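You operate a simulated robot arm through the tools that you are given. There is no shell and no other tool.

The job below is to be done with a simulated robot arm. You get a single attempt, and the scene is never put back.

TASK
Tilt the chuck to 45 degrees, line the torch up with the seam, then lower it; shut the shield.
Fine: height dial to the size printed on the pipe.

The check looks at the end state, three seconds after you hand in, the way a careful person would. Anything else that was tipped, shoved, dropped, spilled or broken makes it a failure.

THE ROBOT
A 6-joint arm with a two-finger parallel gripper, fixed in place. Base frame: the origin is at the foot of the arm, x ahead of it, y to its left, z up. Units: m, degrees, N and s.
With the tool pointing down near the work surface it reaches from about 0.26 to 0.64 m from the base axis. Its first joint turns from -115.0 to 115.0 degrees. Payload 3.43 kg.
The TCP is the grasp point between the finger pads, 0.034 m short of the fingertips. In the tool frame z runs along the fingers and y along their closing line. The gripper opens to 0.128 m. The fingers are 0.024 m wide and 0.012 m thick; the gripper's body (0.048 by 0.13 m) begins 0.096 m behind the TCP.
Orientation is that of the tool frame in the base frame, as [roll, pitch, yaw] about the fixed x, y, z axes, in that order (R = Rz(yaw) Ry(pitch) Rx(roll)). With the fingers straight down and closing along the base's y, the tool's x points along the base's -x, its y along +y and its z along -z.

THE INTERFACE
- The arm moves only by the tool step_arm. Its argument "deltas" is a list of rows, each a list of 7 numbers: the finger opening in m, from 0 to 0.128, then the shift along the base's x, y, z in m, then the turn, a rotation vector about the base's x, y, z in degrees. In form: [[fingers, x, y, z, rx, ry, rz], ...]. A call has 1 to 20 rows; each row shifts and turns the commanded pose from where the row before left it. Rows are played at 5 a second. More than 0.05 m and 8.6 degrees between two rows, or a gripper value outside its range, and nothing of the call is played. A pose out of reach is approached as far as the arm can. The call stops where the force on the tool passes 40 N (or 10 N more than at its start, if that is more) or the arm is blocked; 0.2 s more then pass. Each finger travels about 0.153 m/s and halts on what it meets, pressing with about 37 N; the grip force reading is that of the motor and also rises with nothing between the fingers. The clock runs only during rows and for 0.2 s after the last one: add rows that do not move to give the fingers time. It gives the time, the measured TCP pose, the force on the tool (base axes), the opening and the grip force at its end, in the units of the frame above (readings bear some noise), with the torque about the TCP (base axes, N m) and any sound that the robot's microphone picked up.
- Cameras (640 x 400 px; columns grow to the right, rows downward): "scene" is fixed at [0.22, 0.5017, 1.817]; the picture's right is [-0.98, -0.22, 0.00], its down [-0.12, 0.54, -0.83] and it looks along [0.18, -0.81, -0.56] (base axes); focal length 357 px, centre (320, 200). "wrist" rides on the gripper at [0.076, -0.011, -0.16] in the tool frame; the picture's right is [0.15, 0.99, 0.00], its down [-0.88, 0.13, -0.46] and it looks along [-0.45, 0.07, 0.89] (tool axes); focal length 234 px, centre (320, 200). There is no depth. A picture from a camera that has moved, and an enlarged one, comes with that camera's place and axes in the base frame and with its lens.
- capture(camera): a new picture of that camera. It takes no simulated time.
- raise_lower(by): slides the trunk up (or, below 0, down) by that many m; the arm rides with it, the base frame stays. It gives what a move gives, with no picture.
- close_up(camera, box): a new picture of the part [left, top, right, bottom] of that camera's present view, enlarged. It takes no simulated time.
- close_job(): hands the job in; it is judged then, once.

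Places have to be worked out from the pictures, the camera data and where the tool is seen. Open the gripper and draw the arm clear of the work before you hand the job in, unless the task says otherwise.

The tools are called after "Request:" as name(argument=value, ...) on one line, values as JSON. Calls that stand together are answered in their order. step_arm: Moves the arm, as the interface text tells. Its arguments: {"type":"object","properties":{"deltas":{"type":"array","items":{"type":"array","items":{"type":"number"}}}},"required":["deltas"]} The other tools are called the same way: raise_lower (by) slides the trunk up or down; capture (camera) takes a picture; close_up (camera, box) takes an enlarged picture of a part of a camera's view; close_job () hands the job in.

At the start:

```text
t: 0.0
position: [0.2585, -0.2971, 1.3943]
tcp_rot: [180.0, 0.0, 179.9]
contact_force: [0.2, 0.0, 0.0]
ft_torque: [0.0, 0.02, 0.01]
opening: 0.1279
grasp_force: 0.1
trunk travel left (down, up): [-0.925, 0.065]
```

scene: 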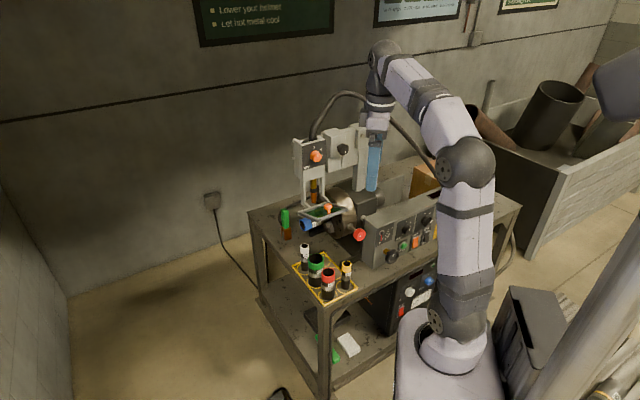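
wrist: 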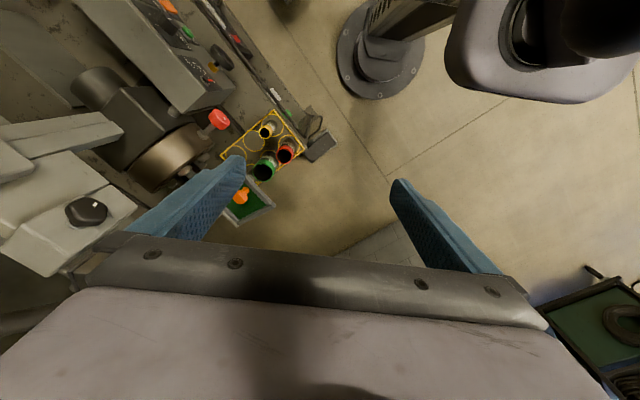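

The scene shows a welding station on a cart with several knobs, a chuck, and a shield. I take close-ups to understand the mechanisms before moving anything.

Request:
close_up(camera="scene", box=[280, 110, 400, 250])

Request:
close_up(camera="scene", box=[340, 180, 450, 280])

Request:
close_up(camera="wrist", box=[0, 0, 320, 240])

Request:
close_up(camera="scene", box=[190, 0, 350, 60])

Request:
close_up(camera="scene", box=[370, 0, 570, 60])

```text
2.86 times, centred on (340, 180) of scene
camera zoom: at [0.22, 0.5017, 1.817], right [-0.98, -0.22, 0.0], down [-0.12, 0.54, -0.83], along [0.18, -0.81, -0.56], focal length 1019 px, centre (263, 257)
```

zoom: 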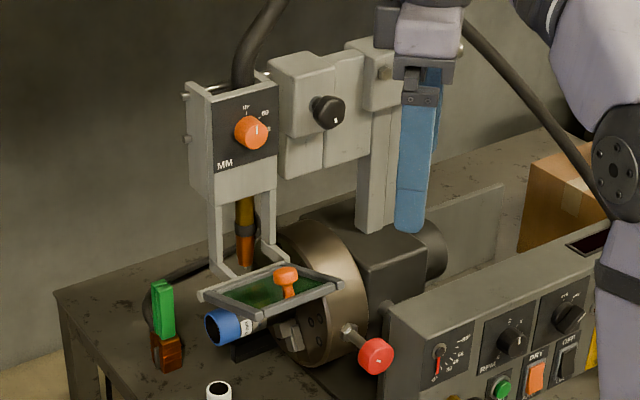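

```text
4.00 times, centred on (395, 230) of scene
camera zoom: at [0.22, 0.5017, 1.817], right [-0.98, -0.22, 0.0], down [-0.12, 0.54, -0.83], along [0.18, -0.81, -0.56], focal length 1427 px, centre (20, 80)
```

zoom: 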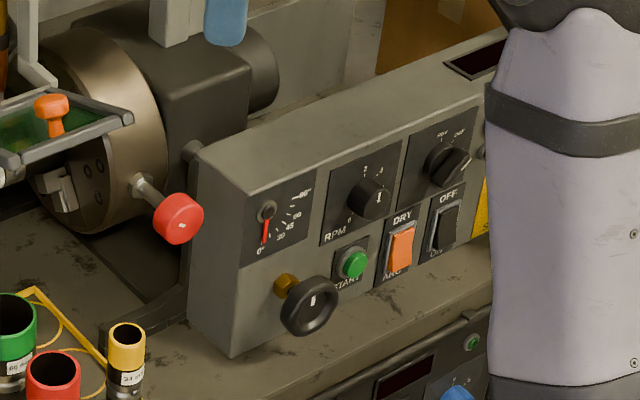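

```text
1.67 times, centred on (160, 120) of wrist
camera zoom: at [0.1812, -0.3088, 1.5537], right [-0.15, 0.99, 0.0], down [0.88, 0.13, 0.46], along [0.45, 0.07, -0.89], focal length 390 px, centre (587, 333)
```

zoom: 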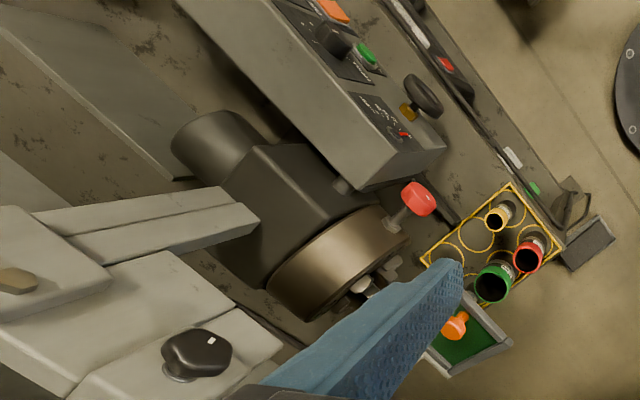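

```text
4.00 times, centred on (270, 30) of scene
camera zoom: at [0.22, 0.5017, 1.817], right [-0.98, -0.22, 0.0], down [-0.12, 0.54, -0.83], along [0.18, -0.81, -0.56], focal length 1427 px, centre (520, 880)
```

zoom: 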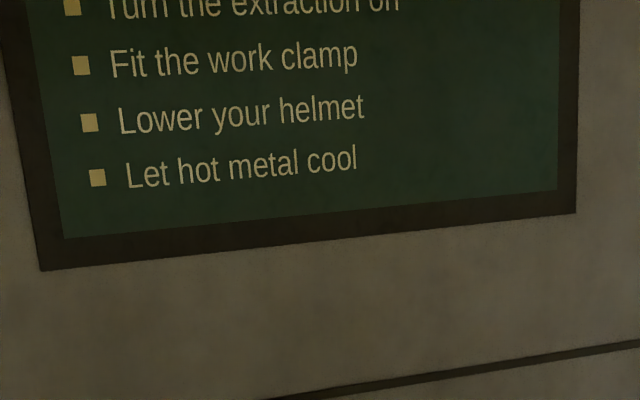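

```text
3.20 times, centred on (470, 30) of scene
camera zoom: at [0.22, 0.5017, 1.817], right [-0.98, -0.22, 0.0], down [-0.12, 0.54, -0.83], along [0.18, -0.81, -0.56], focal length 1141 px, centre (-160, 744)
```

zoom: 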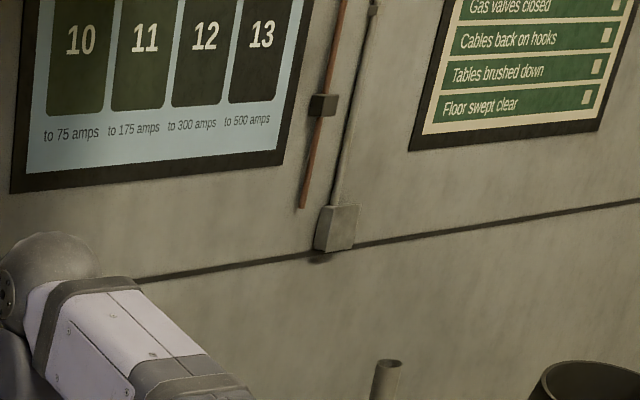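

The chuck holds a pipe with a blue end; the handwheel with tilt scale, the orange MM dial, the black slide knob and the green shield are visible. I zoom in further to read labels and mechanisms.

Request:
close_up(camera="scene", box=[295, 195, 345, 240])

Request:
close_up(camera="scene", box=[290, 135, 360, 185])

Request:
close_up(camera="scene", box=[375, 215, 430, 265])

Request:
close_up(camera="scene", box=[290, 235, 365, 305])

Request:
close_up(camera="wrist", box=[140, 80, 300, 220])

```text
8.89 times, centred on (320, 218) of scene
camera zoom: at [0.22, 0.5017, 1.817], right [-0.98, -0.22, 0.0], down [-0.12, 0.54, -0.83], along [0.18, -0.81, -0.56], focal length 3171 px, centre (320, 44)
```

zoom: 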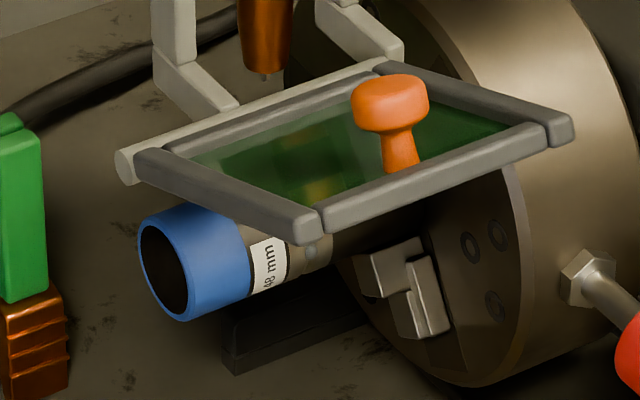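

```text
8.00 times, centred on (325, 160) of scene
camera zoom: at [0.22, 0.5017, 1.817], right [-0.98, -0.22, 0.0], down [-0.12, 0.54, -0.83], along [0.18, -0.81, -0.56], focal length 2854 px, centre (280, 520)
```

zoom: 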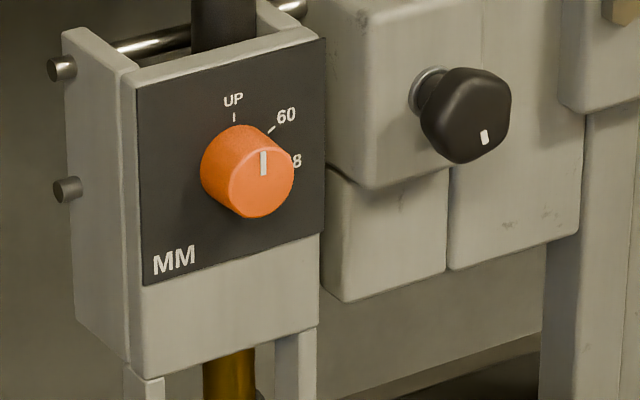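

```text
8.00 times, centred on (402, 240) of scene
camera zoom: at [0.22, 0.5017, 1.817], right [-0.98, -0.22, 0.0], down [-0.12, 0.54, -0.83], along [0.18, -0.81, -0.56], focal length 2854 px, centre (-340, -120)
```

zoom: 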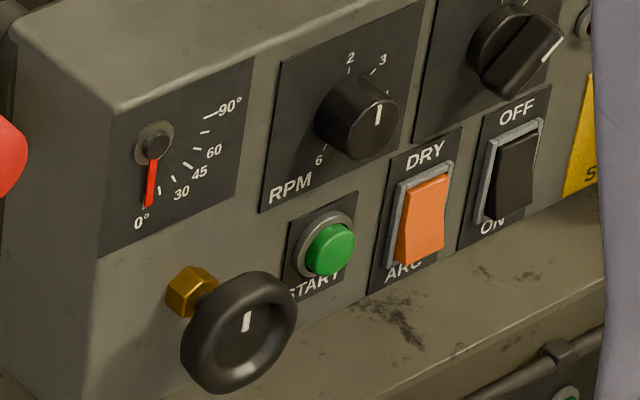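

```text
5.71 times, centred on (328, 270) of scene
camera zoom: at [0.22, 0.5017, 1.817], right [-0.98, -0.22, 0.0], down [-0.12, 0.54, -0.83], along [0.18, -0.81, -0.56], focal length 2038 px, centre (277, -200)
```

zoom: 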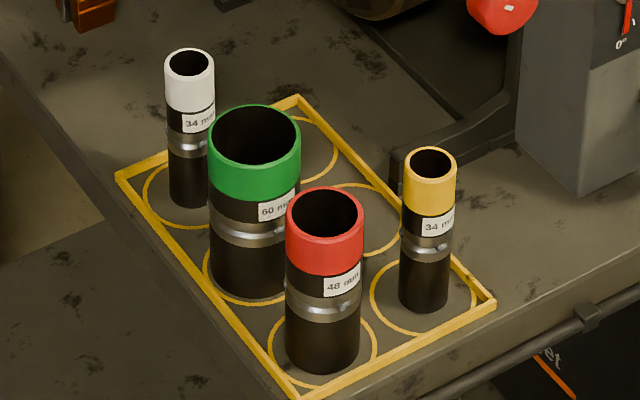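

```text
2.86 times, centred on (220, 150) of wrist
camera zoom: at [0.1812, -0.3088, 1.5537], right [-0.15, 0.99, 0.0], down [0.88, 0.13, 0.46], along [0.45, 0.07, -0.89], focal length 669 px, centre (606, 343)
```

zoom: 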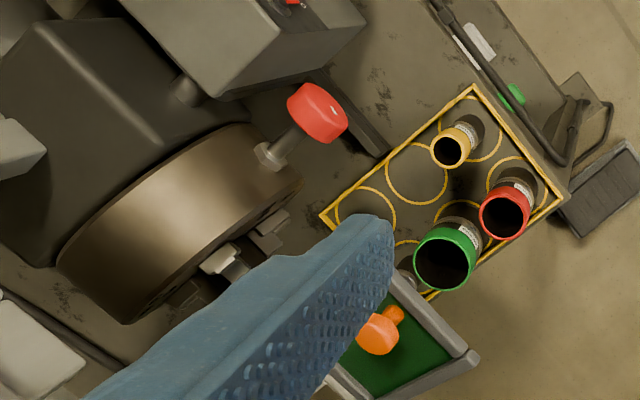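

The pipe reads 48 mm; the tilt gauge is at 0° and the torch dial looks to be at UP. I judge the cart to be turned about 45° to the base (front facing the robot), dial near (0.46,-0.53,1.27), black knob near (0.39,-0.61,1.27), handwheel near (0.17,-0.56,0.86). I turn the tool about the vertical so its camera ends on the far side, before tilting it forward to look.

Request:
step_arm(deltas=[[0.128, 0, 0, 0, 0, 0, 8.4], [0.128, 0, 0, 0, 0, 0, 8.4], [0.128, 0, 0, 0, 0, 0, 8.4], [0.128, 0, 0, 0, 0, 0, 8.4], [0.128, 0, 0, 0, 0, 0, 8.4], [0.128, 0, 0, 0, 0, 0, 8.4], [0.128, 0, 0, 0, 0, 0, 8.4], [0.128, 0, 0, 0, 0, 0, 8.4]])

```text
t: 1.8
position: [0.2578, -0.2987, 1.3949]
tcp_rot: [-179.9, 0.0, -112.7]
contact_force: [-0.8, 0.6, -0.2]
ft_torque: [-0.02, 0.01, -0.01]
opening: 0.1276
grasp_force: 0.1
trunk travel left (down, up): [-0.925, 0.065]
```

The tool has turned 67° without trouble. I go on with the rest of the turn to about 135° in all.

Request:
step_arm(deltas=[[0.128, 0, 0, 0, 0, 0, 8.4], [0.128, 0, 0, 0, 0, 0, 8.4], [0.128, 0, 0, 0, 0, 0, 8.4], [0.128, 0, 0, 0, 0, 0, 8.4], [0.128, 0, 0, 0, 0, 0, 8.4], [0.128, 0, 0, 0, 0, 0, 8.4], [0.128, 0, 0, 0, 0, 0, 8.4], [0.128, 0, 0, 0, 0, 0, 8.4]])

Request:
capture(camera="wrist")

Request:
capture(camera="scene")

```text
t: 3.6
position: [0.3342, -0.2213, 1.3916]
tcp_rot: [179.6, -0.1, -46.3]
contact_force: [0.2, 0.1, 1.0]
ft_torque: [0.0, 0.0, -0.03]
opening: 0.1281
grasp_force: 0.0
out of reach, approached as far as the arm can: row 6, 7, 8
trunk travel left (down, up): [-0.925, 0.065]
```

```text
taken
camera wrist: at [0.3949, -0.2668, 1.5504], right [-0.61, -0.79, 0.01], down [-0.7, 0.55, 0.46], along [-0.36, 0.27, -0.89], focal length 234 px, centre (320, 200)
```

wrist: 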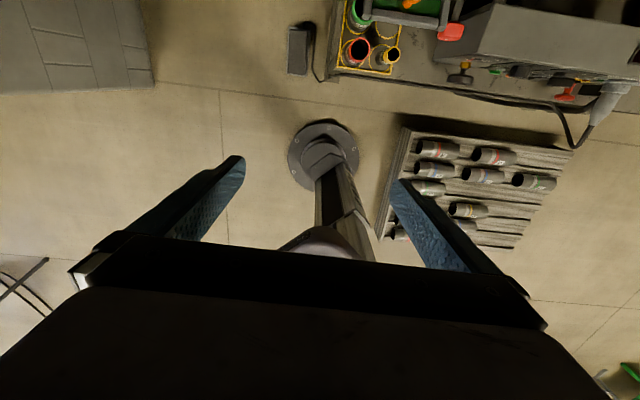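

```text
taken
```

scene: 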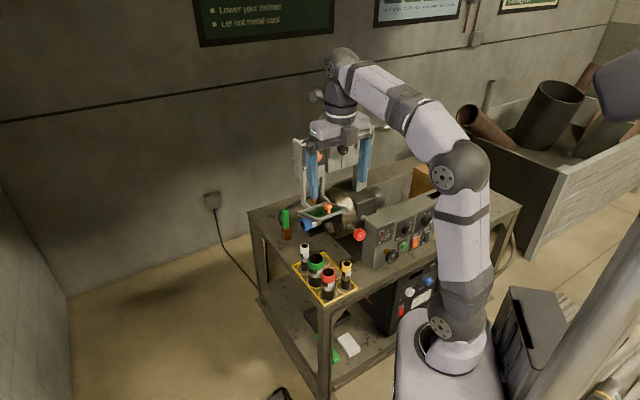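

The wrist ran into its last-joint limit near here, so I back off by about 25° and bring the TCP back toward (0.27,-0.28). Then I'll tilt the tool forward to look at the station.

Request:
step_arm(deltas=[[0.128, 0, 0, 0, 0, 0, -8], [0.128, 0, 0, 0, 0, 0, -8], [0.128, 0, 0, 0, 0, 0, -8], [0.128, 0, 0, 0, 0, 0, 0]])

```text
t: 4.6
position: [0.3341, -0.2217, 1.3909]
tcp_rot: [-180.0, 0.1, -69.9]
contact_force: [0.0, -0.1, -0.1]
ft_torque: [0.01, -0.01, -0.01]
opening: 0.1283
grasp_force: 0.1
trunk travel left (down, up): [-0.925, 0.065]
```

The commanded pose follows the real one. I now tilt the tool forward toward the cart while moving the TCP to roughly (0.325,-0.354,1.40), which stays above the shield and in front of the torch head.

Request:
step_arm(deltas=[[0.128, -0.001, -0.0132, 0.001, -6, -6, 0], [0.128, -0.001, -0.0132, 0.001, -6, -6, 0], [0.128, -0.001, -0.0132, 0.001, -6, -6, 0], [0.128, -0.001, -0.0132, 0.001, -6, -6, 0], [0.128, -0.001, -0.0132, 0.001, -6, -6, 0], [0.128, 0, 0, 0, 0, 0, 0]])

Request:
capture(camera="wrist")

Request:
capture(camera="scene")

```text
t: 6.0
position: [0.3397, -0.3017, 1.3988]
tcp_rot: [-159.3, -37.7, -76.8]
contact_force: [-0.3, -0.9, -0.4]
ft_torque: [0.0, 0.0, -0.02]
opening: 0.1282
grasp_force: 0.2
out of reach, approached as far as the arm can: row 5
trunk travel left (down, up): [-0.925, 0.065]
```

```text
taken
camera wrist: at [0.2874, -0.2792, 1.5664], right [-0.82, -0.53, -0.19], down [-0.49, 0.84, -0.24], along [0.29, -0.1, -0.95], focal length 234 px, centre (320, 200)
```

wrist: 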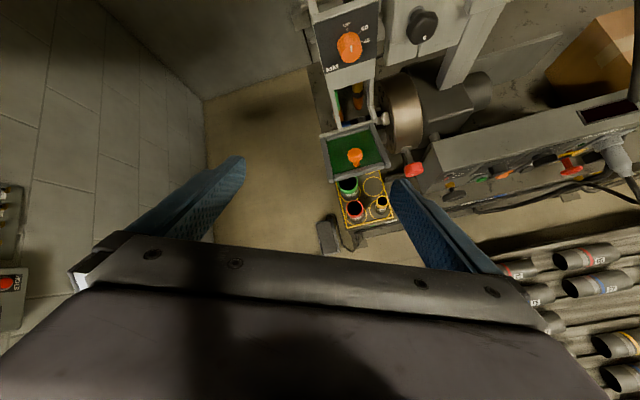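

```text
taken
```

scene: 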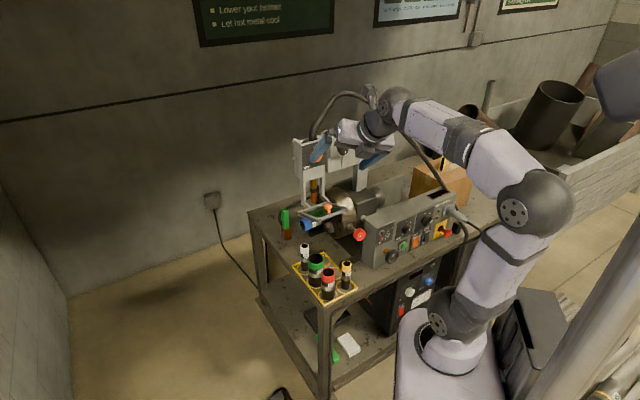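

The wrist camera now sees the front of the torch head. I take enlarged views of the dial, knob, shield and chuck.

Request:
close_up(camera="wrist", box=[290, 0, 450, 110])

Request:
close_up(camera="wrist", box=[310, 80, 440, 180])

Request:
close_up(camera="wrist", box=[400, 90, 640, 220])

```text
3.64 times, centred on (370, 55) of wrist
camera zoom: at [0.2874, -0.2792, 1.5664], right [-0.82, -0.53, -0.19], down [-0.49, 0.84, -0.24], along [0.29, -0.1, -0.95], focal length 852 px, centre (138, 727)
```

zoom: 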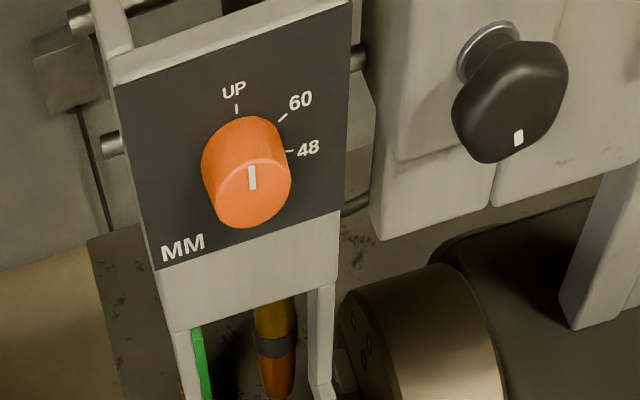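

```text
4.00 times, centred on (375, 130) of wrist
camera zoom: at [0.2874, -0.2792, 1.5664], right [-0.82, -0.53, -0.19], down [-0.49, 0.84, -0.24], along [0.29, -0.1, -0.95], focal length 937 px, centre (100, 480)
```

zoom: 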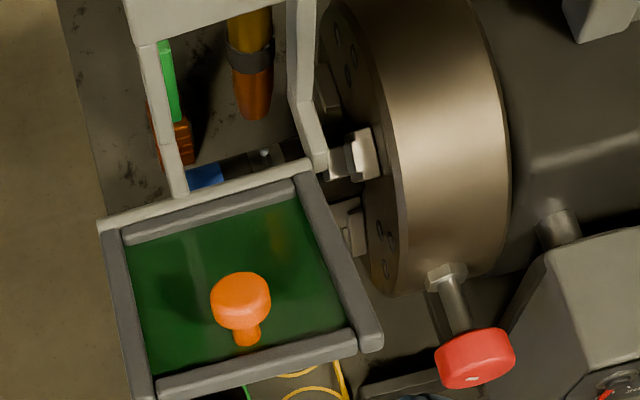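

```text
2.67 times, centred on (520, 155) of wrist
camera zoom: at [0.2874, -0.2792, 1.5664], right [-0.82, -0.53, -0.19], down [-0.49, 0.84, -0.24], along [0.29, -0.1, -0.95], focal length 624 px, centre (-213, 320)
```

zoom: 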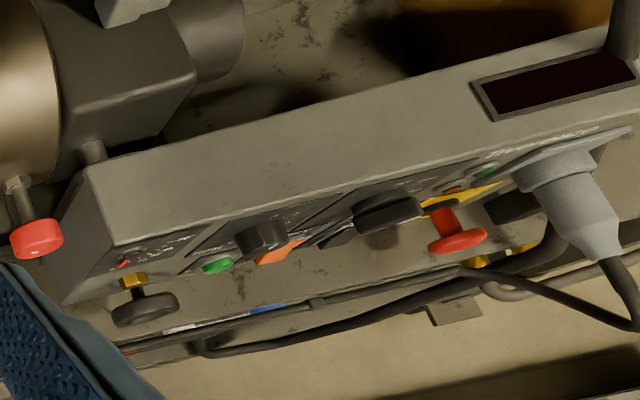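

The dial pointer is at UP, with 60 and 48 clockwise from it. The handwheel sits below the tilt gauge. I finish tilting the tool to horizontal (pointing into the cart) while shifting to the right and slightly forward, at z=1.40 above everything in front.

Request:
step_arm(deltas=[[0.128, -0.0134, -0.029, 0, -5.66, -5.66, 0], [0.128, -0.0134, -0.029, 0, -5.66, -5.66, 0], [0.128, -0.0134, -0.029, 0, -5.66, -5.66, 0], [0.128, -0.0134, -0.029, 0, -5.66, -5.66, 0], [0.128, -0.0134, -0.029, 0, -5.66, -5.66, 0], [0.128, -0.0134, -0.029, 0, -5.66, -5.66, 0], [0.128, 0, 0, 0, 0, 0, 0]])

Request:
capture(camera="wrist")

Request:
capture(camera="scene")

```text
t: 7.6
position: [0.3657, -0.4098, 1.4328]
tcp_rot: [-88.6, -65.5, -136.1]
contact_force: [0.4, -0.5, -0.4]
ft_torque: [-0.03, 0.01, -0.01]
opening: 0.1282
grasp_force: 0.1
out of reach, approached as far as the arm can: row 1, 2, 3, 4, 5
trunk travel left (down, up): [-0.925, 0.065]
```

```text
taken
camera wrist: at [0.2366, -0.3126, 1.5039], right [-0.68, -0.68, -0.28], down [-0.14, 0.49, -0.86], along [0.72, -0.54, -0.43], focal length 234 px, centre (320, 200)
```

wrist: 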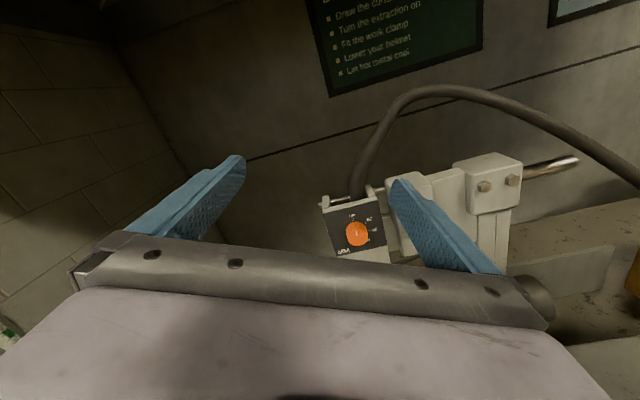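

```text
taken
```

scene: 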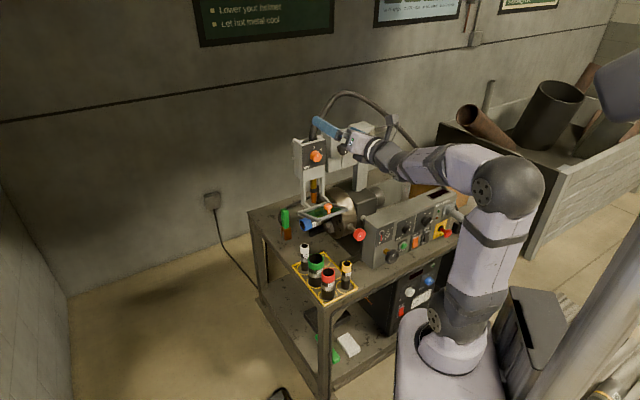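

The tool is now horizontal, pointing into the cart at about (0.366,-0.410,1.433). I shift it to the right along the cart front, to a place above the handwheel column, still well above the panel.

Request:
step_arm(deltas=[[0.128, -0.0217, -0.0217, 0, 0, 0, 0], [0.128, -0.0217, -0.0217, 0, 0, 0, 0], [0.128, -0.0217, -0.0217, 0, 0, 0, 0], [0.128, -0.0217, -0.0217, 0, 0, 0, 0], [0.128, -0.0217, -0.0217, 0, 0, 0, 0], [0.128, -0.0217, -0.0217, 0, 0, 0, 0], [0.128, -0.0217, -0.0217, 0, 0, 0, 0], [0.128, -0.0217, -0.0217, 0, 0, 0, 0]])

Request:
capture(camera="wrist")

```text
t: 9.4
position: [0.1923, -0.5862, 1.4332]
tcp_rot: [-89.2, -65.4, -135.8]
contact_force: [0.2, -0.9, 0.2]
ft_torque: [0.01, 0.01, 0.09]
opening: 0.1279
grasp_force: 0.1
trunk travel left (down, up): [-0.925, 0.065]
```

```text
taken
camera wrist: at [0.0622, -0.4883, 1.5045], right [-0.68, -0.68, -0.28], down [-0.14, 0.49, -0.86], along [0.72, -0.54, -0.43], focal length 234 px, centre (320, 200)
```

wrist: 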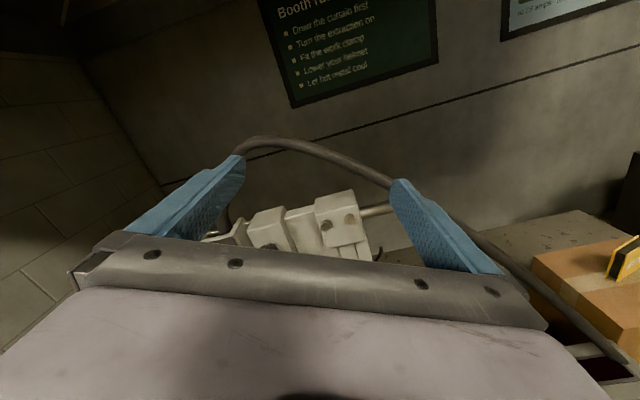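

Everything here is reachable. Next I test retreating 0.10 m away from the cart so that I can come down in front of the handwheel.

Request:
step_arm(deltas=[[0.128, -0.0177, 0.0177, 0, 0, 0, 0], [0.128, -0.0177, 0.0177, 0, 0, 0, 0], [0.128, -0.0177, 0.0177, 0, 0, 0, 0], [0.128, -0.0177, 0.0177, 0, 0, 0, 0], [0.128, 0, 0, 0, 0, 0, 0]])

```text
t: 10.6
position: [0.1213, -0.5147, 1.4318]
tcp_rot: [-89.1, -65.2, -135.8]
contact_force: [1.0, 0.2, -0.5]
ft_torque: [-0.01, 0.0, -0.01]
opening: 0.1282
grasp_force: 0.0
trunk travel left (down, up): [-0.925, 0.065]
```

Still reachable. I retreat another 3 cm and lower the trunk by 0.30 m, to get a closer look at the panel from the front.

Request:
step_arm(deltas=[[0.128, -0.0106, 0.0106, 0, 0, 0, 0], [0.128, -0.0106, 0.0106, 0, 0, 0, 0], [0.128, 0, 0, 0, 0, 0, 0]])

Request:
raise_lower(by=-0.3)

Request:
capture(camera="wrist")

Request:
capture(camera="scene")

```text
t: 11.4
position: [0.1069, -0.4958, 1.4335]
tcp_rot: [-89.0, -65.3, -136.0]
contact_force: [0.7, 0.6, 0.2]
ft_torque: [0.01, -0.01, 0.01]
opening: 0.128
grasp_force: 0.0
out of reach, approached as far as the arm can: row 2
trunk travel left (down, up): [-0.925, 0.065]
```

```text
t: 14.4
position: [0.1061, -0.4973, 1.133]
tcp_rot: [-89.0, -65.3, -136.0]
contact_force: [0.2, 0.3, 0.2]
ft_torque: [-0.02, -0.02, -0.01]
opening: 0.1279
grasp_force: 0.0
trunk travel left (down, up): [-0.625, 0.365]
```

```text
taken
camera wrist: at [-0.0224, -0.3982, 1.2051], right [-0.68, -0.68, -0.28], down [-0.14, 0.49, -0.86], along [0.72, -0.54, -0.43], focal length 234 px, centre (320, 200)
```

wrist: 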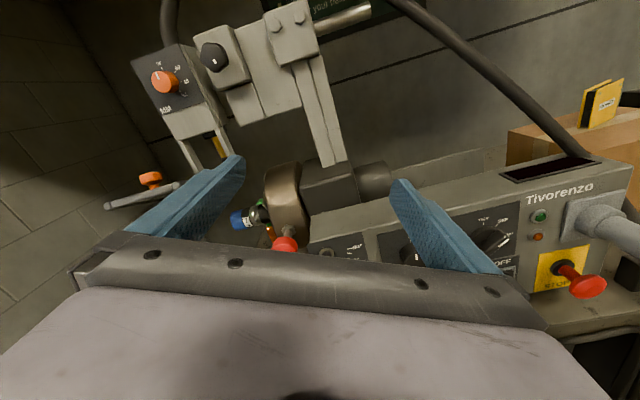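

```text
taken
```

scene: 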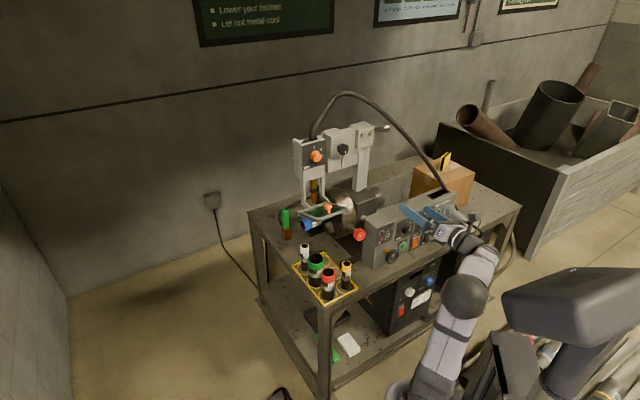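

The view is now clear of the arm. I take close-ups of the boom/knob mechanism, chuck and gauge.

Request:
close_up(camera="wrist", box=[120, 0, 360, 150])

Request:
close_up(camera="wrist", box=[220, 150, 400, 265])

Request:
close_up(camera="scene", box=[285, 85, 405, 245])

Request:
close_up(camera="scene", box=[350, 190, 490, 280])

```text
2.67 times, centred on (240, 75) of wrist
camera zoom: at [-0.0224, -0.3982, 1.2051], right [-0.68, -0.68, -0.28], down [-0.14, 0.49, -0.86], along [0.72, -0.54, -0.43], focal length 624 px, centre (533, 533)
```

zoom: 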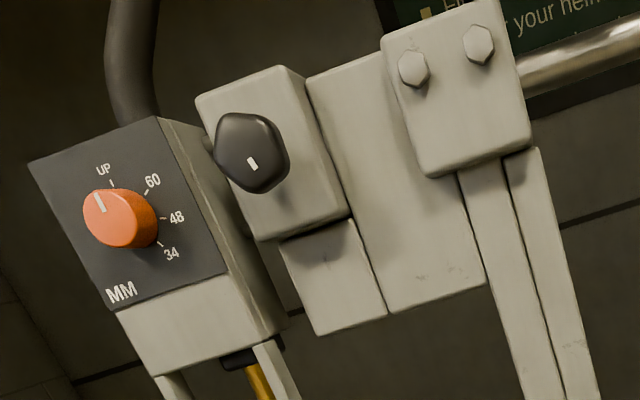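

```text
3.48 times, centred on (310, 208) of wrist
camera zoom: at [-0.0224, -0.3982, 1.2051], right [-0.68, -0.68, -0.28], down [-0.14, 0.49, -0.86], along [0.72, -0.54, -0.43], focal length 814 px, centre (355, 174)
```

zoom: 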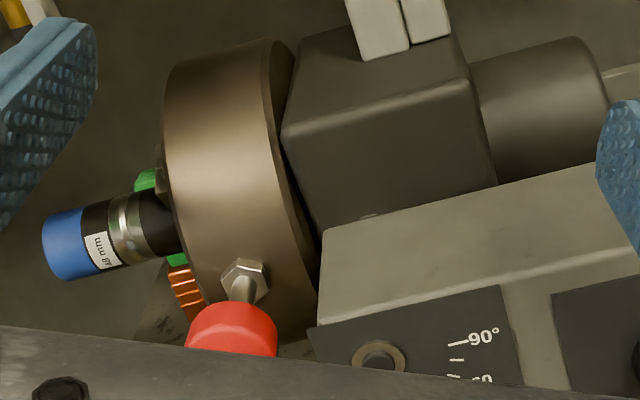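

```text
2.50 times, centred on (345, 165) of scene
camera zoom: at [0.22, 0.5017, 1.817], right [-0.98, -0.22, 0.0], down [-0.12, 0.54, -0.83], along [0.18, -0.81, -0.56], focal length 892 px, centre (258, 288)
```

zoom: 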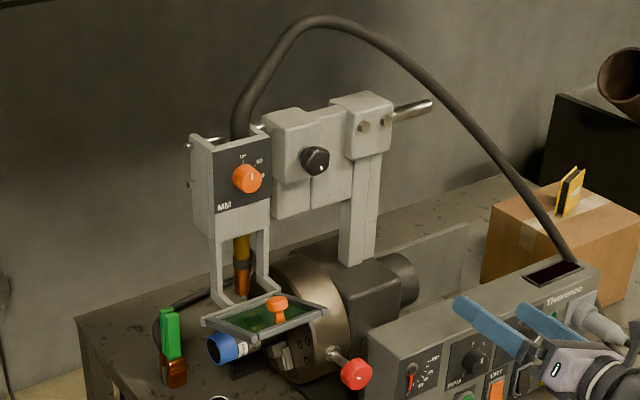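

```text
4.44 times, centred on (420, 235) of scene
camera zoom: at [0.22, 0.5017, 1.817], right [-0.98, -0.22, 0.0], down [-0.12, 0.54, -0.83], along [0.18, -0.81, -0.56], focal length 1585 px, centre (-124, 44)
```

zoom: 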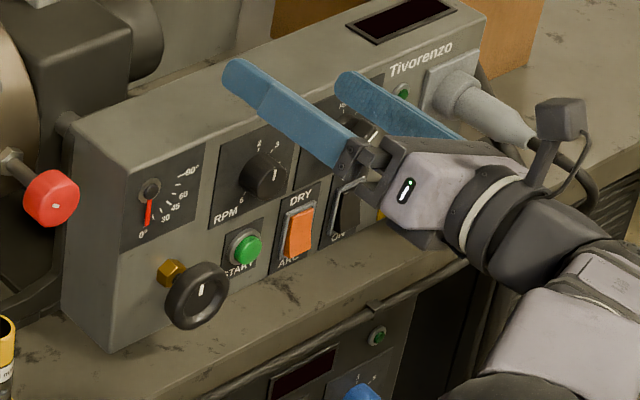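

The post of the torch boom stands on the chuck housing, so torch and pipe appear to tilt together; the handwheel under the tilt gauge is my candidate for the tilt drive. I lower the trunk by 0.22 m to look at the handwheel and gauge from close by.

Request:
raise_lower(by=-0.22)

Request:
capture(camera="wrist")

Request:
capture(camera="scene")

```text
t: 16.7
position: [0.1069, -0.4956, 0.9141]
tcp_rot: [-88.8, -65.3, -136.0]
contact_force: [0.5, -0.1, -0.5]
ft_torque: [0.0, -0.01, -0.03]
opening: 0.128
grasp_force: 0.0
trunk travel left (down, up): [-0.405, 0.585]
```

```text
taken
camera wrist: at [-0.0224, -0.3982, 0.9851], right [-0.68, -0.68, -0.28], down [-0.14, 0.49, -0.86], along [0.72, -0.54, -0.43], focal length 234 px, centre (320, 200)
```

wrist: 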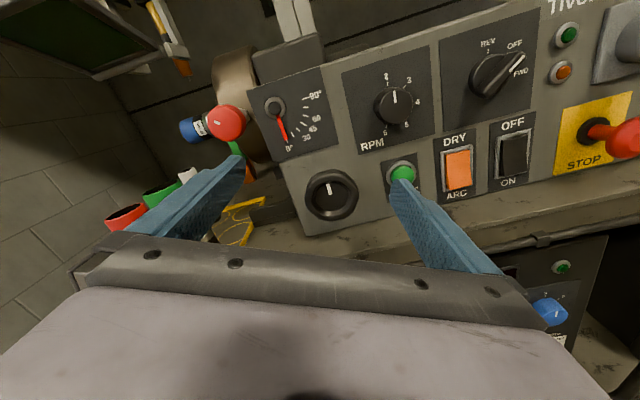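

```text
taken
```

scene: 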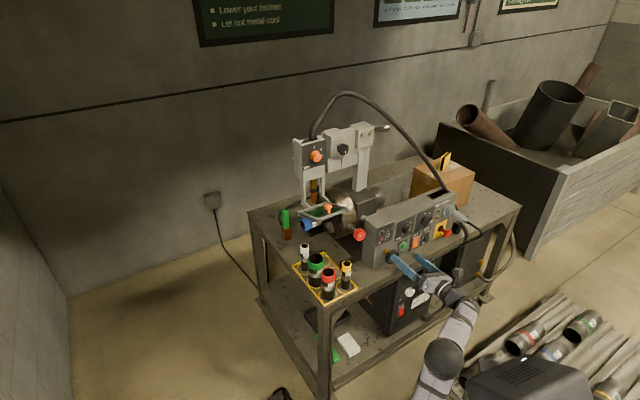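

The wrist view clearly shows the handwheel at about e1/e2 position (0.17,-0.565,0.865), 10 cm left of the START button, with about 7 cm clearance above the table. I lower the trunk 5 cm to its height and narrow the fingers to 0.095 before approaching.

Request:
raise_lower(by=-0.05)

Request:
step_arm(deltas=[[0.095, 0, 0, 0, 0, 0, 0], [0.095, 0.0106, -0.0106, 0, 0, 0, 0], [0.095, 0.0106, -0.0106, 0, 0, 0, 0], [0.095, 0, 0, 0, 0, 0, 0]])

Request:
capture(camera="wrist")

Request:
close_up(camera="scene", box=[350, 210, 450, 290])

```text
t: 17.6
position: [0.1076, -0.4965, 0.8634]
tcp_rot: [-88.9, -65.3, -136.0]
contact_force: [0.1, -0.1, 0.7]
ft_torque: [-0.02, -0.01, 0.0]
opening: 0.1281
grasp_force: 0.1
trunk travel left (down, up): [-0.355, 0.635]
```

```text
t: 18.6
position: [0.1286, -0.5183, 0.8621]
tcp_rot: [-88.9, -65.4, -136.0]
contact_force: [-0.1, -0.6, 0.5]
ft_torque: [-0.01, -0.01, 0.01]
opening: 0.0949
grasp_force: 0.1
trunk travel left (down, up): [-0.355, 0.635]
```

```text
taken
camera wrist: at [-0.0007, -0.4197, 0.9348], right [-0.68, -0.68, -0.28], down [-0.14, 0.49, -0.86], along [0.72, -0.54, -0.43], focal length 234 px, centre (320, 200)
```

wrist: 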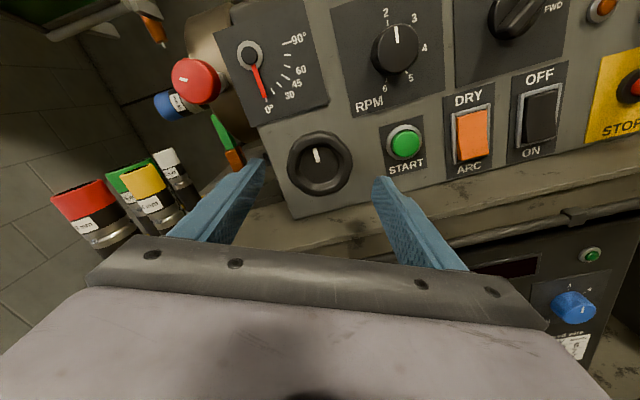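

```text
5.00 times, centred on (400, 250) of scene
camera zoom: at [0.22, 0.5017, 1.817], right [-0.98, -0.22, 0.0], down [-0.12, 0.54, -0.83], along [0.18, -0.81, -0.56], focal length 1784 px, centre (-80, -50)
```

zoom: 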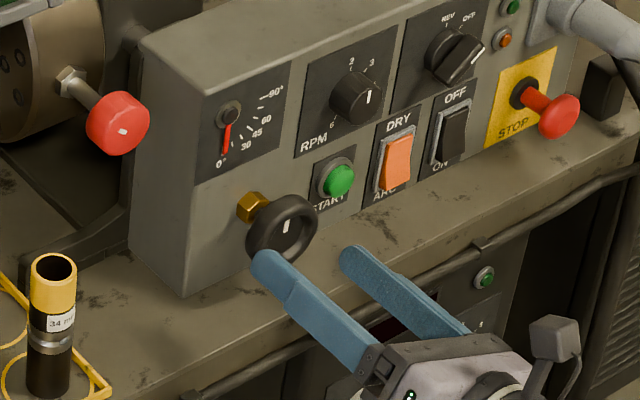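

Both views give the wheel centre at about e1=-0.2765, e2=0.52, z=0.866. I advance 6 cm so the fingers straddle the wheel, raising by 4 mm.

Request:
step_arm(deltas=[[0.095, 0.0139, -0.01435, 0.0014, 0, 0, 0], [0.095, 0.0139, -0.01435, 0.0014, 0, 0, 0], [0.095, 0.0139, -0.01435, 0.0014, 0, 0, 0], [0.095, 0, 0, 0, 0, 0, 0]])

Request:
capture(camera="wrist")

Request:
close_up(camera="scene", box=[350, 210, 450, 290])

```text
t: 19.6
position: [0.1708, -0.5605, 0.8673]
tcp_rot: [-89.0, -65.3, -135.9]
contact_force: [0.1, -0.4, -0.3]
ft_torque: [0.01, -0.02, 0.01]
opening: 0.0949
grasp_force: 0.1
trunk travel left (down, up): [-0.355, 0.635]
```

```text
taken
camera wrist: at [0.0413, -0.4622, 0.9392], right [-0.68, -0.68, -0.28], down [-0.14, 0.49, -0.86], along [0.72, -0.54, -0.43], focal length 234 px, centre (320, 200)
```

wrist: 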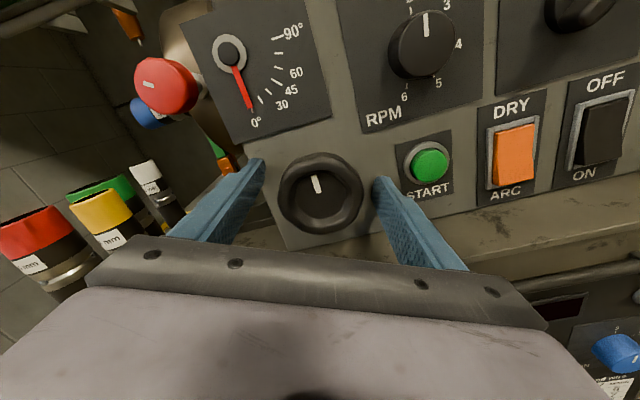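

```text
5.00 times, centred on (400, 250) of scene
camera zoom: at [0.22, 0.5017, 1.817], right [-0.98, -0.22, 0.0], down [-0.12, 0.54, -0.83], along [0.18, -0.81, -0.56], focal length 1784 px, centre (-80, -50)
```

zoom: 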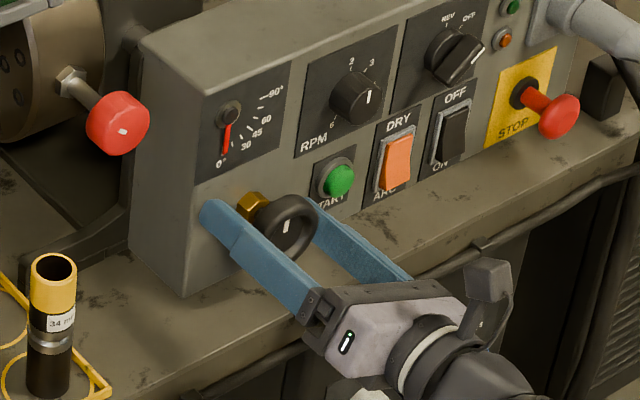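

The wheel is centred on the TCP in the picture. I close the fingers on it.

Request:
step_arm(deltas=[[0.05, 0, 0, 0, 0, 0, 0], [0.05, 0, 0, 0, 0, 0, 0], [0.05, 0, 0, 0, 0, 0, 0]])

Request:
capture(camera="wrist")

```text
t: 20.4
position: [0.1709, -0.5608, 0.8673]
tcp_rot: [-88.9, -65.2, -136.0]
contact_force: [1.2, -3.5, -0.7]
ft_torque: [0.05, 0.08, -0.69]
opening: 0.064
grasp_force: 45.3
trunk travel left (down, up): [-0.355, 0.635]
```

```text
taken
camera wrist: at [0.0411, -0.4623, 0.9391], right [-0.68, -0.68, -0.28], down [-0.14, 0.49, -0.86], along [0.72, -0.54, -0.43], focal length 234 px, centre (320, 200)
```

wrist: 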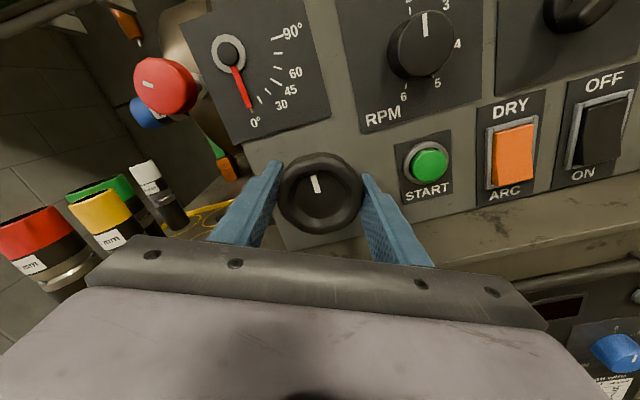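

The wheel is gripped at 0.064 m. I turn it clockwise by 24° as a test and watch the gauge and forces.

Request:
step_arm(deltas=[[0.05, 0, 0, 0, 5.66, -5.66, 0], [0.05, 0, 0, 0, 5.66, -5.66, 0], [0.05, 0, 0, 0, 5.66, -5.66, 0], [0.05, 0, 0, 0, 0, 0, 0]])

Request:
capture(camera="wrist")

Request:
close_up(camera="scene", box=[280, 110, 460, 290])

```text
t: 21.4
position: [0.1704, -0.5606, 0.8675]
tcp_rot: [-89.5, -41.3, -135.4]
contact_force: [-1.8, -1.4, -0.9]
ft_torque: [-0.53, 0.72, -0.25]
opening: 0.0637
grasp_force: 45.0
trunk travel left (down, up): [-0.355, 0.635]
```

```text
taken
camera wrist: at [0.0211, -0.482, 0.924], right [-0.54, -0.54, -0.65], down [0.09, 0.73, -0.68], along [0.84, -0.42, -0.34], focal length 234 px, centre (320, 200)
```

wrist: 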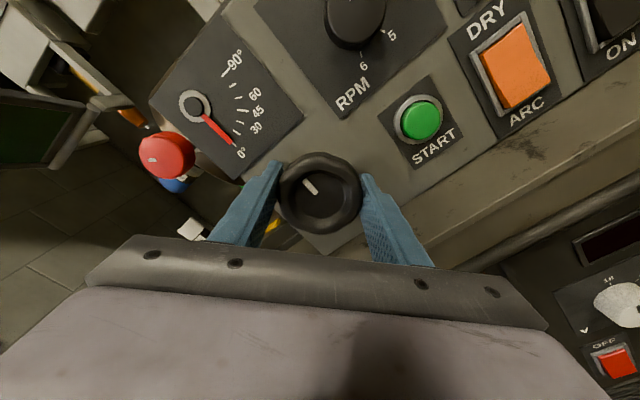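

```text
2.22 times, centred on (370, 200) of scene
camera zoom: at [0.22, 0.5017, 1.817], right [-0.98, -0.22, 0.0], down [-0.12, 0.54, -0.83], along [0.18, -0.81, -0.56], focal length 793 px, centre (209, 200)
```

zoom: 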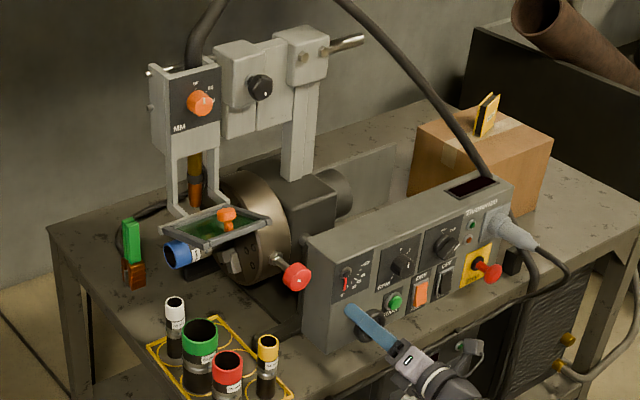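

The wheel mark did not follow (the fingers slipped round it), so clockwise is against a stop. I turn back counter-clockwise 24°, which tests the other direction.

Request:
step_arm(deltas=[[0.05, 0, 0, 0, -5.66, 5.66, 0], [0.05, 0, 0, 0, -5.66, 5.66, 0], [0.05, 0, 0, 0, -5.66, 5.66, 0], [0.05, 0, 0, 0, 0, 0, 0]])

Request:
capture(camera="wrist")

Request:
close_up(camera="scene", box=[280, 110, 460, 290])

```text
t: 22.4
position: [0.1694, -0.5601, 0.8675]
tcp_rot: [-89.0, -65.5, -136.0]
contact_force: [0.9, -1.1, 0.6]
ft_torque: [0.31, 0.32, -0.52]
opening: 0.0638
grasp_force: 45.0
trunk travel left (down, up): [-0.355, 0.635]
```

```text
taken
camera wrist: at [0.0409, -0.4622, 0.9391], right [-0.68, -0.68, -0.28], down [-0.14, 0.49, -0.86], along [0.72, -0.54, -0.43], focal length 234 px, centre (320, 200)
```

wrist: 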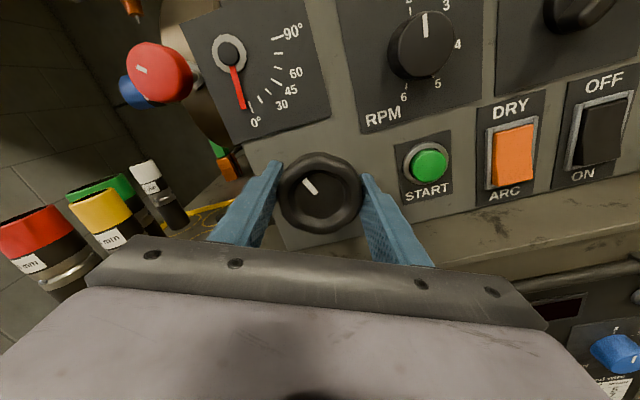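

```text
2.22 times, centred on (370, 200) of scene
camera zoom: at [0.22, 0.5017, 1.817], right [-0.98, -0.22, 0.0], down [-0.12, 0.54, -0.83], along [0.18, -0.81, -0.56], focal length 793 px, centre (209, 200)
```

zoom: 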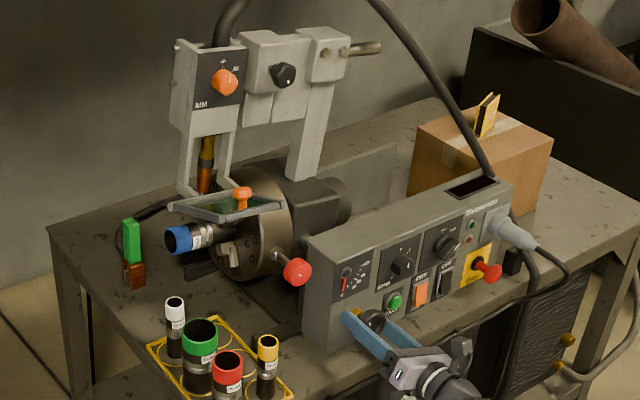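

Counter-clockwise works: the wheel followed and the chuck together with the torch boom tilted up a little. I zoom in on the gauge to measure how far.

Request:
close_up(camera="wrist", box=[180, 10, 340, 130])

Request:
close_up(camera="scene", box=[365, 215, 405, 245])

Request:
close_up(camera="scene", box=[285, 100, 405, 250])

```text
3.33 times, centred on (260, 70) of wrist
camera zoom: at [0.0409, -0.4622, 0.9391], right [-0.68, -0.68, -0.28], down [-0.14, 0.49, -0.86], along [0.72, -0.54, -0.43], focal length 781 px, centre (520, 633)
```

zoom: 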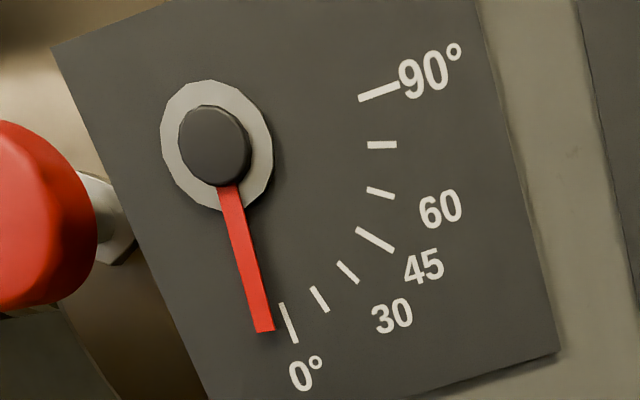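

```text
13.33 times, centred on (385, 230) of scene
camera zoom: at [0.22, 0.5017, 1.817], right [-0.98, -0.22, 0.0], down [-0.12, 0.54, -0.83], along [0.18, -0.81, -0.56], focal length 4756 px, centre (-547, -200)
```

zoom: 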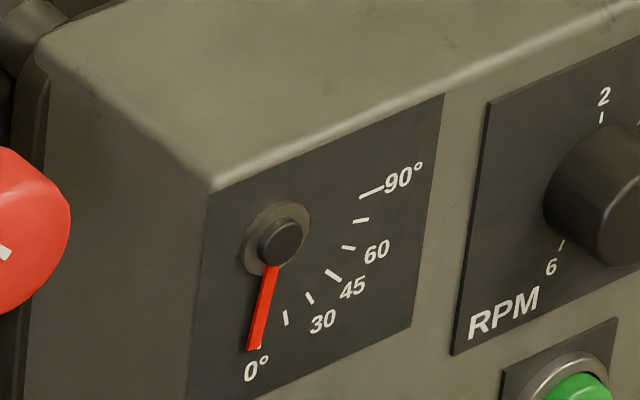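

```text
2.67 times, centred on (345, 175) of scene
camera zoom: at [0.22, 0.5017, 1.817], right [-0.98, -0.22, 0.0], down [-0.12, 0.54, -0.83], along [0.18, -0.81, -0.56], focal length 951 px, centre (253, 267)
```

zoom: 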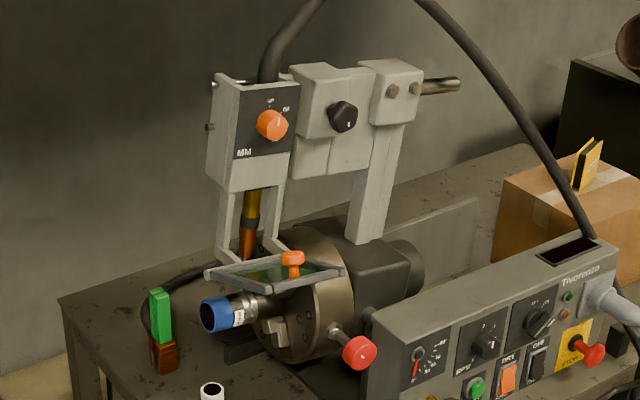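

Turning counter-clockwise drove the needle slightly below 0°, i.e. the wrong way round from the scale. I turn clockwise again 32° and see whether the needle goes past 0° toward 45°.

Request:
step_arm(deltas=[[0.04, 0, 0, 0, 5.66, -5.66, 0], [0.04, 0, 0, 0, 5.66, -5.66, 0], [0.04, 0, 0, 0, 5.66, -5.66, 0], [0.04, 0, 0, 0, 5.66, -5.66, 0], [0.04, 0, 0, 0, 0, 0, 0]])

Request:
capture(camera="wrist")

Request:
close_up(camera="scene", box=[365, 215, 405, 245])

Request:
close_up(camera="scene", box=[285, 100, 405, 250])

```text
t: 23.6
position: [0.1706, -0.5609, 0.8682]
tcp_rot: [-89.6, -33.4, -135.4]
contact_force: [0.1, -1.8, -0.1]
ft_torque: [-0.22, 0.99, -0.04]
opening: 0.0626
grasp_force: 45.2
trunk travel left (down, up): [-0.355, 0.635]
```

```text
taken
camera wrist: at [0.0158, -0.4874, 0.9168], right [-0.47, -0.47, -0.75], down [0.15, 0.79, -0.59], along [0.87, -0.39, -0.3], focal length 234 px, centre (320, 200)
```

wrist: 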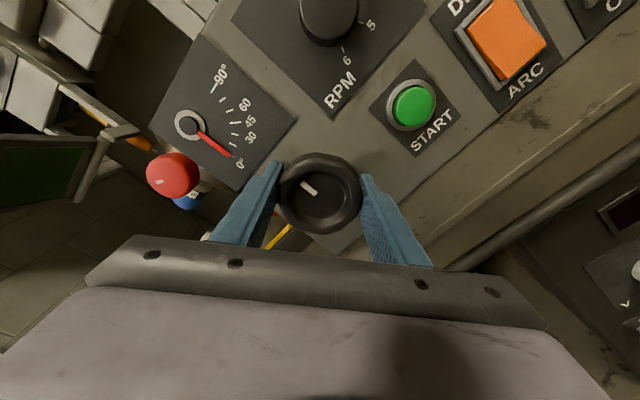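

```text
13.33 times, centred on (385, 230) of scene
camera zoom: at [0.22, 0.5017, 1.817], right [-0.98, -0.22, 0.0], down [-0.12, 0.54, -0.83], along [0.18, -0.81, -0.56], focal length 4756 px, centre (-547, -200)
```

zoom: 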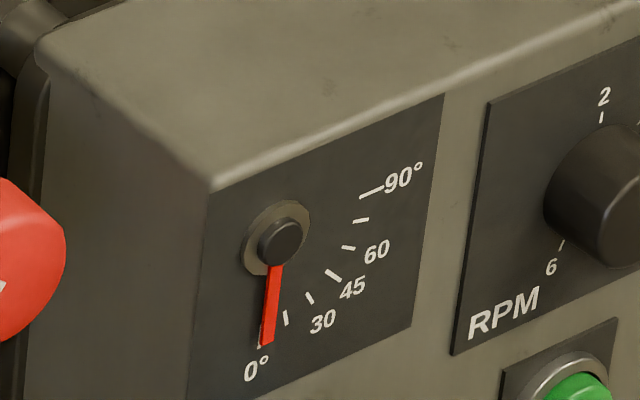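

```text
2.67 times, centred on (345, 175) of scene
camera zoom: at [0.22, 0.5017, 1.817], right [-0.98, -0.22, 0.0], down [-0.12, 0.54, -0.83], along [0.18, -0.81, -0.56], focal length 951 px, centre (253, 267)
```

zoom: 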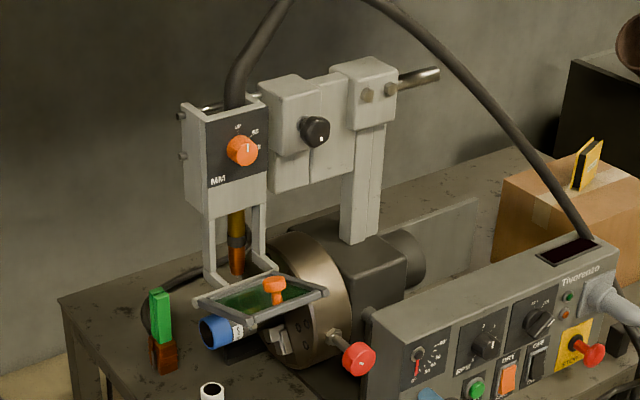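

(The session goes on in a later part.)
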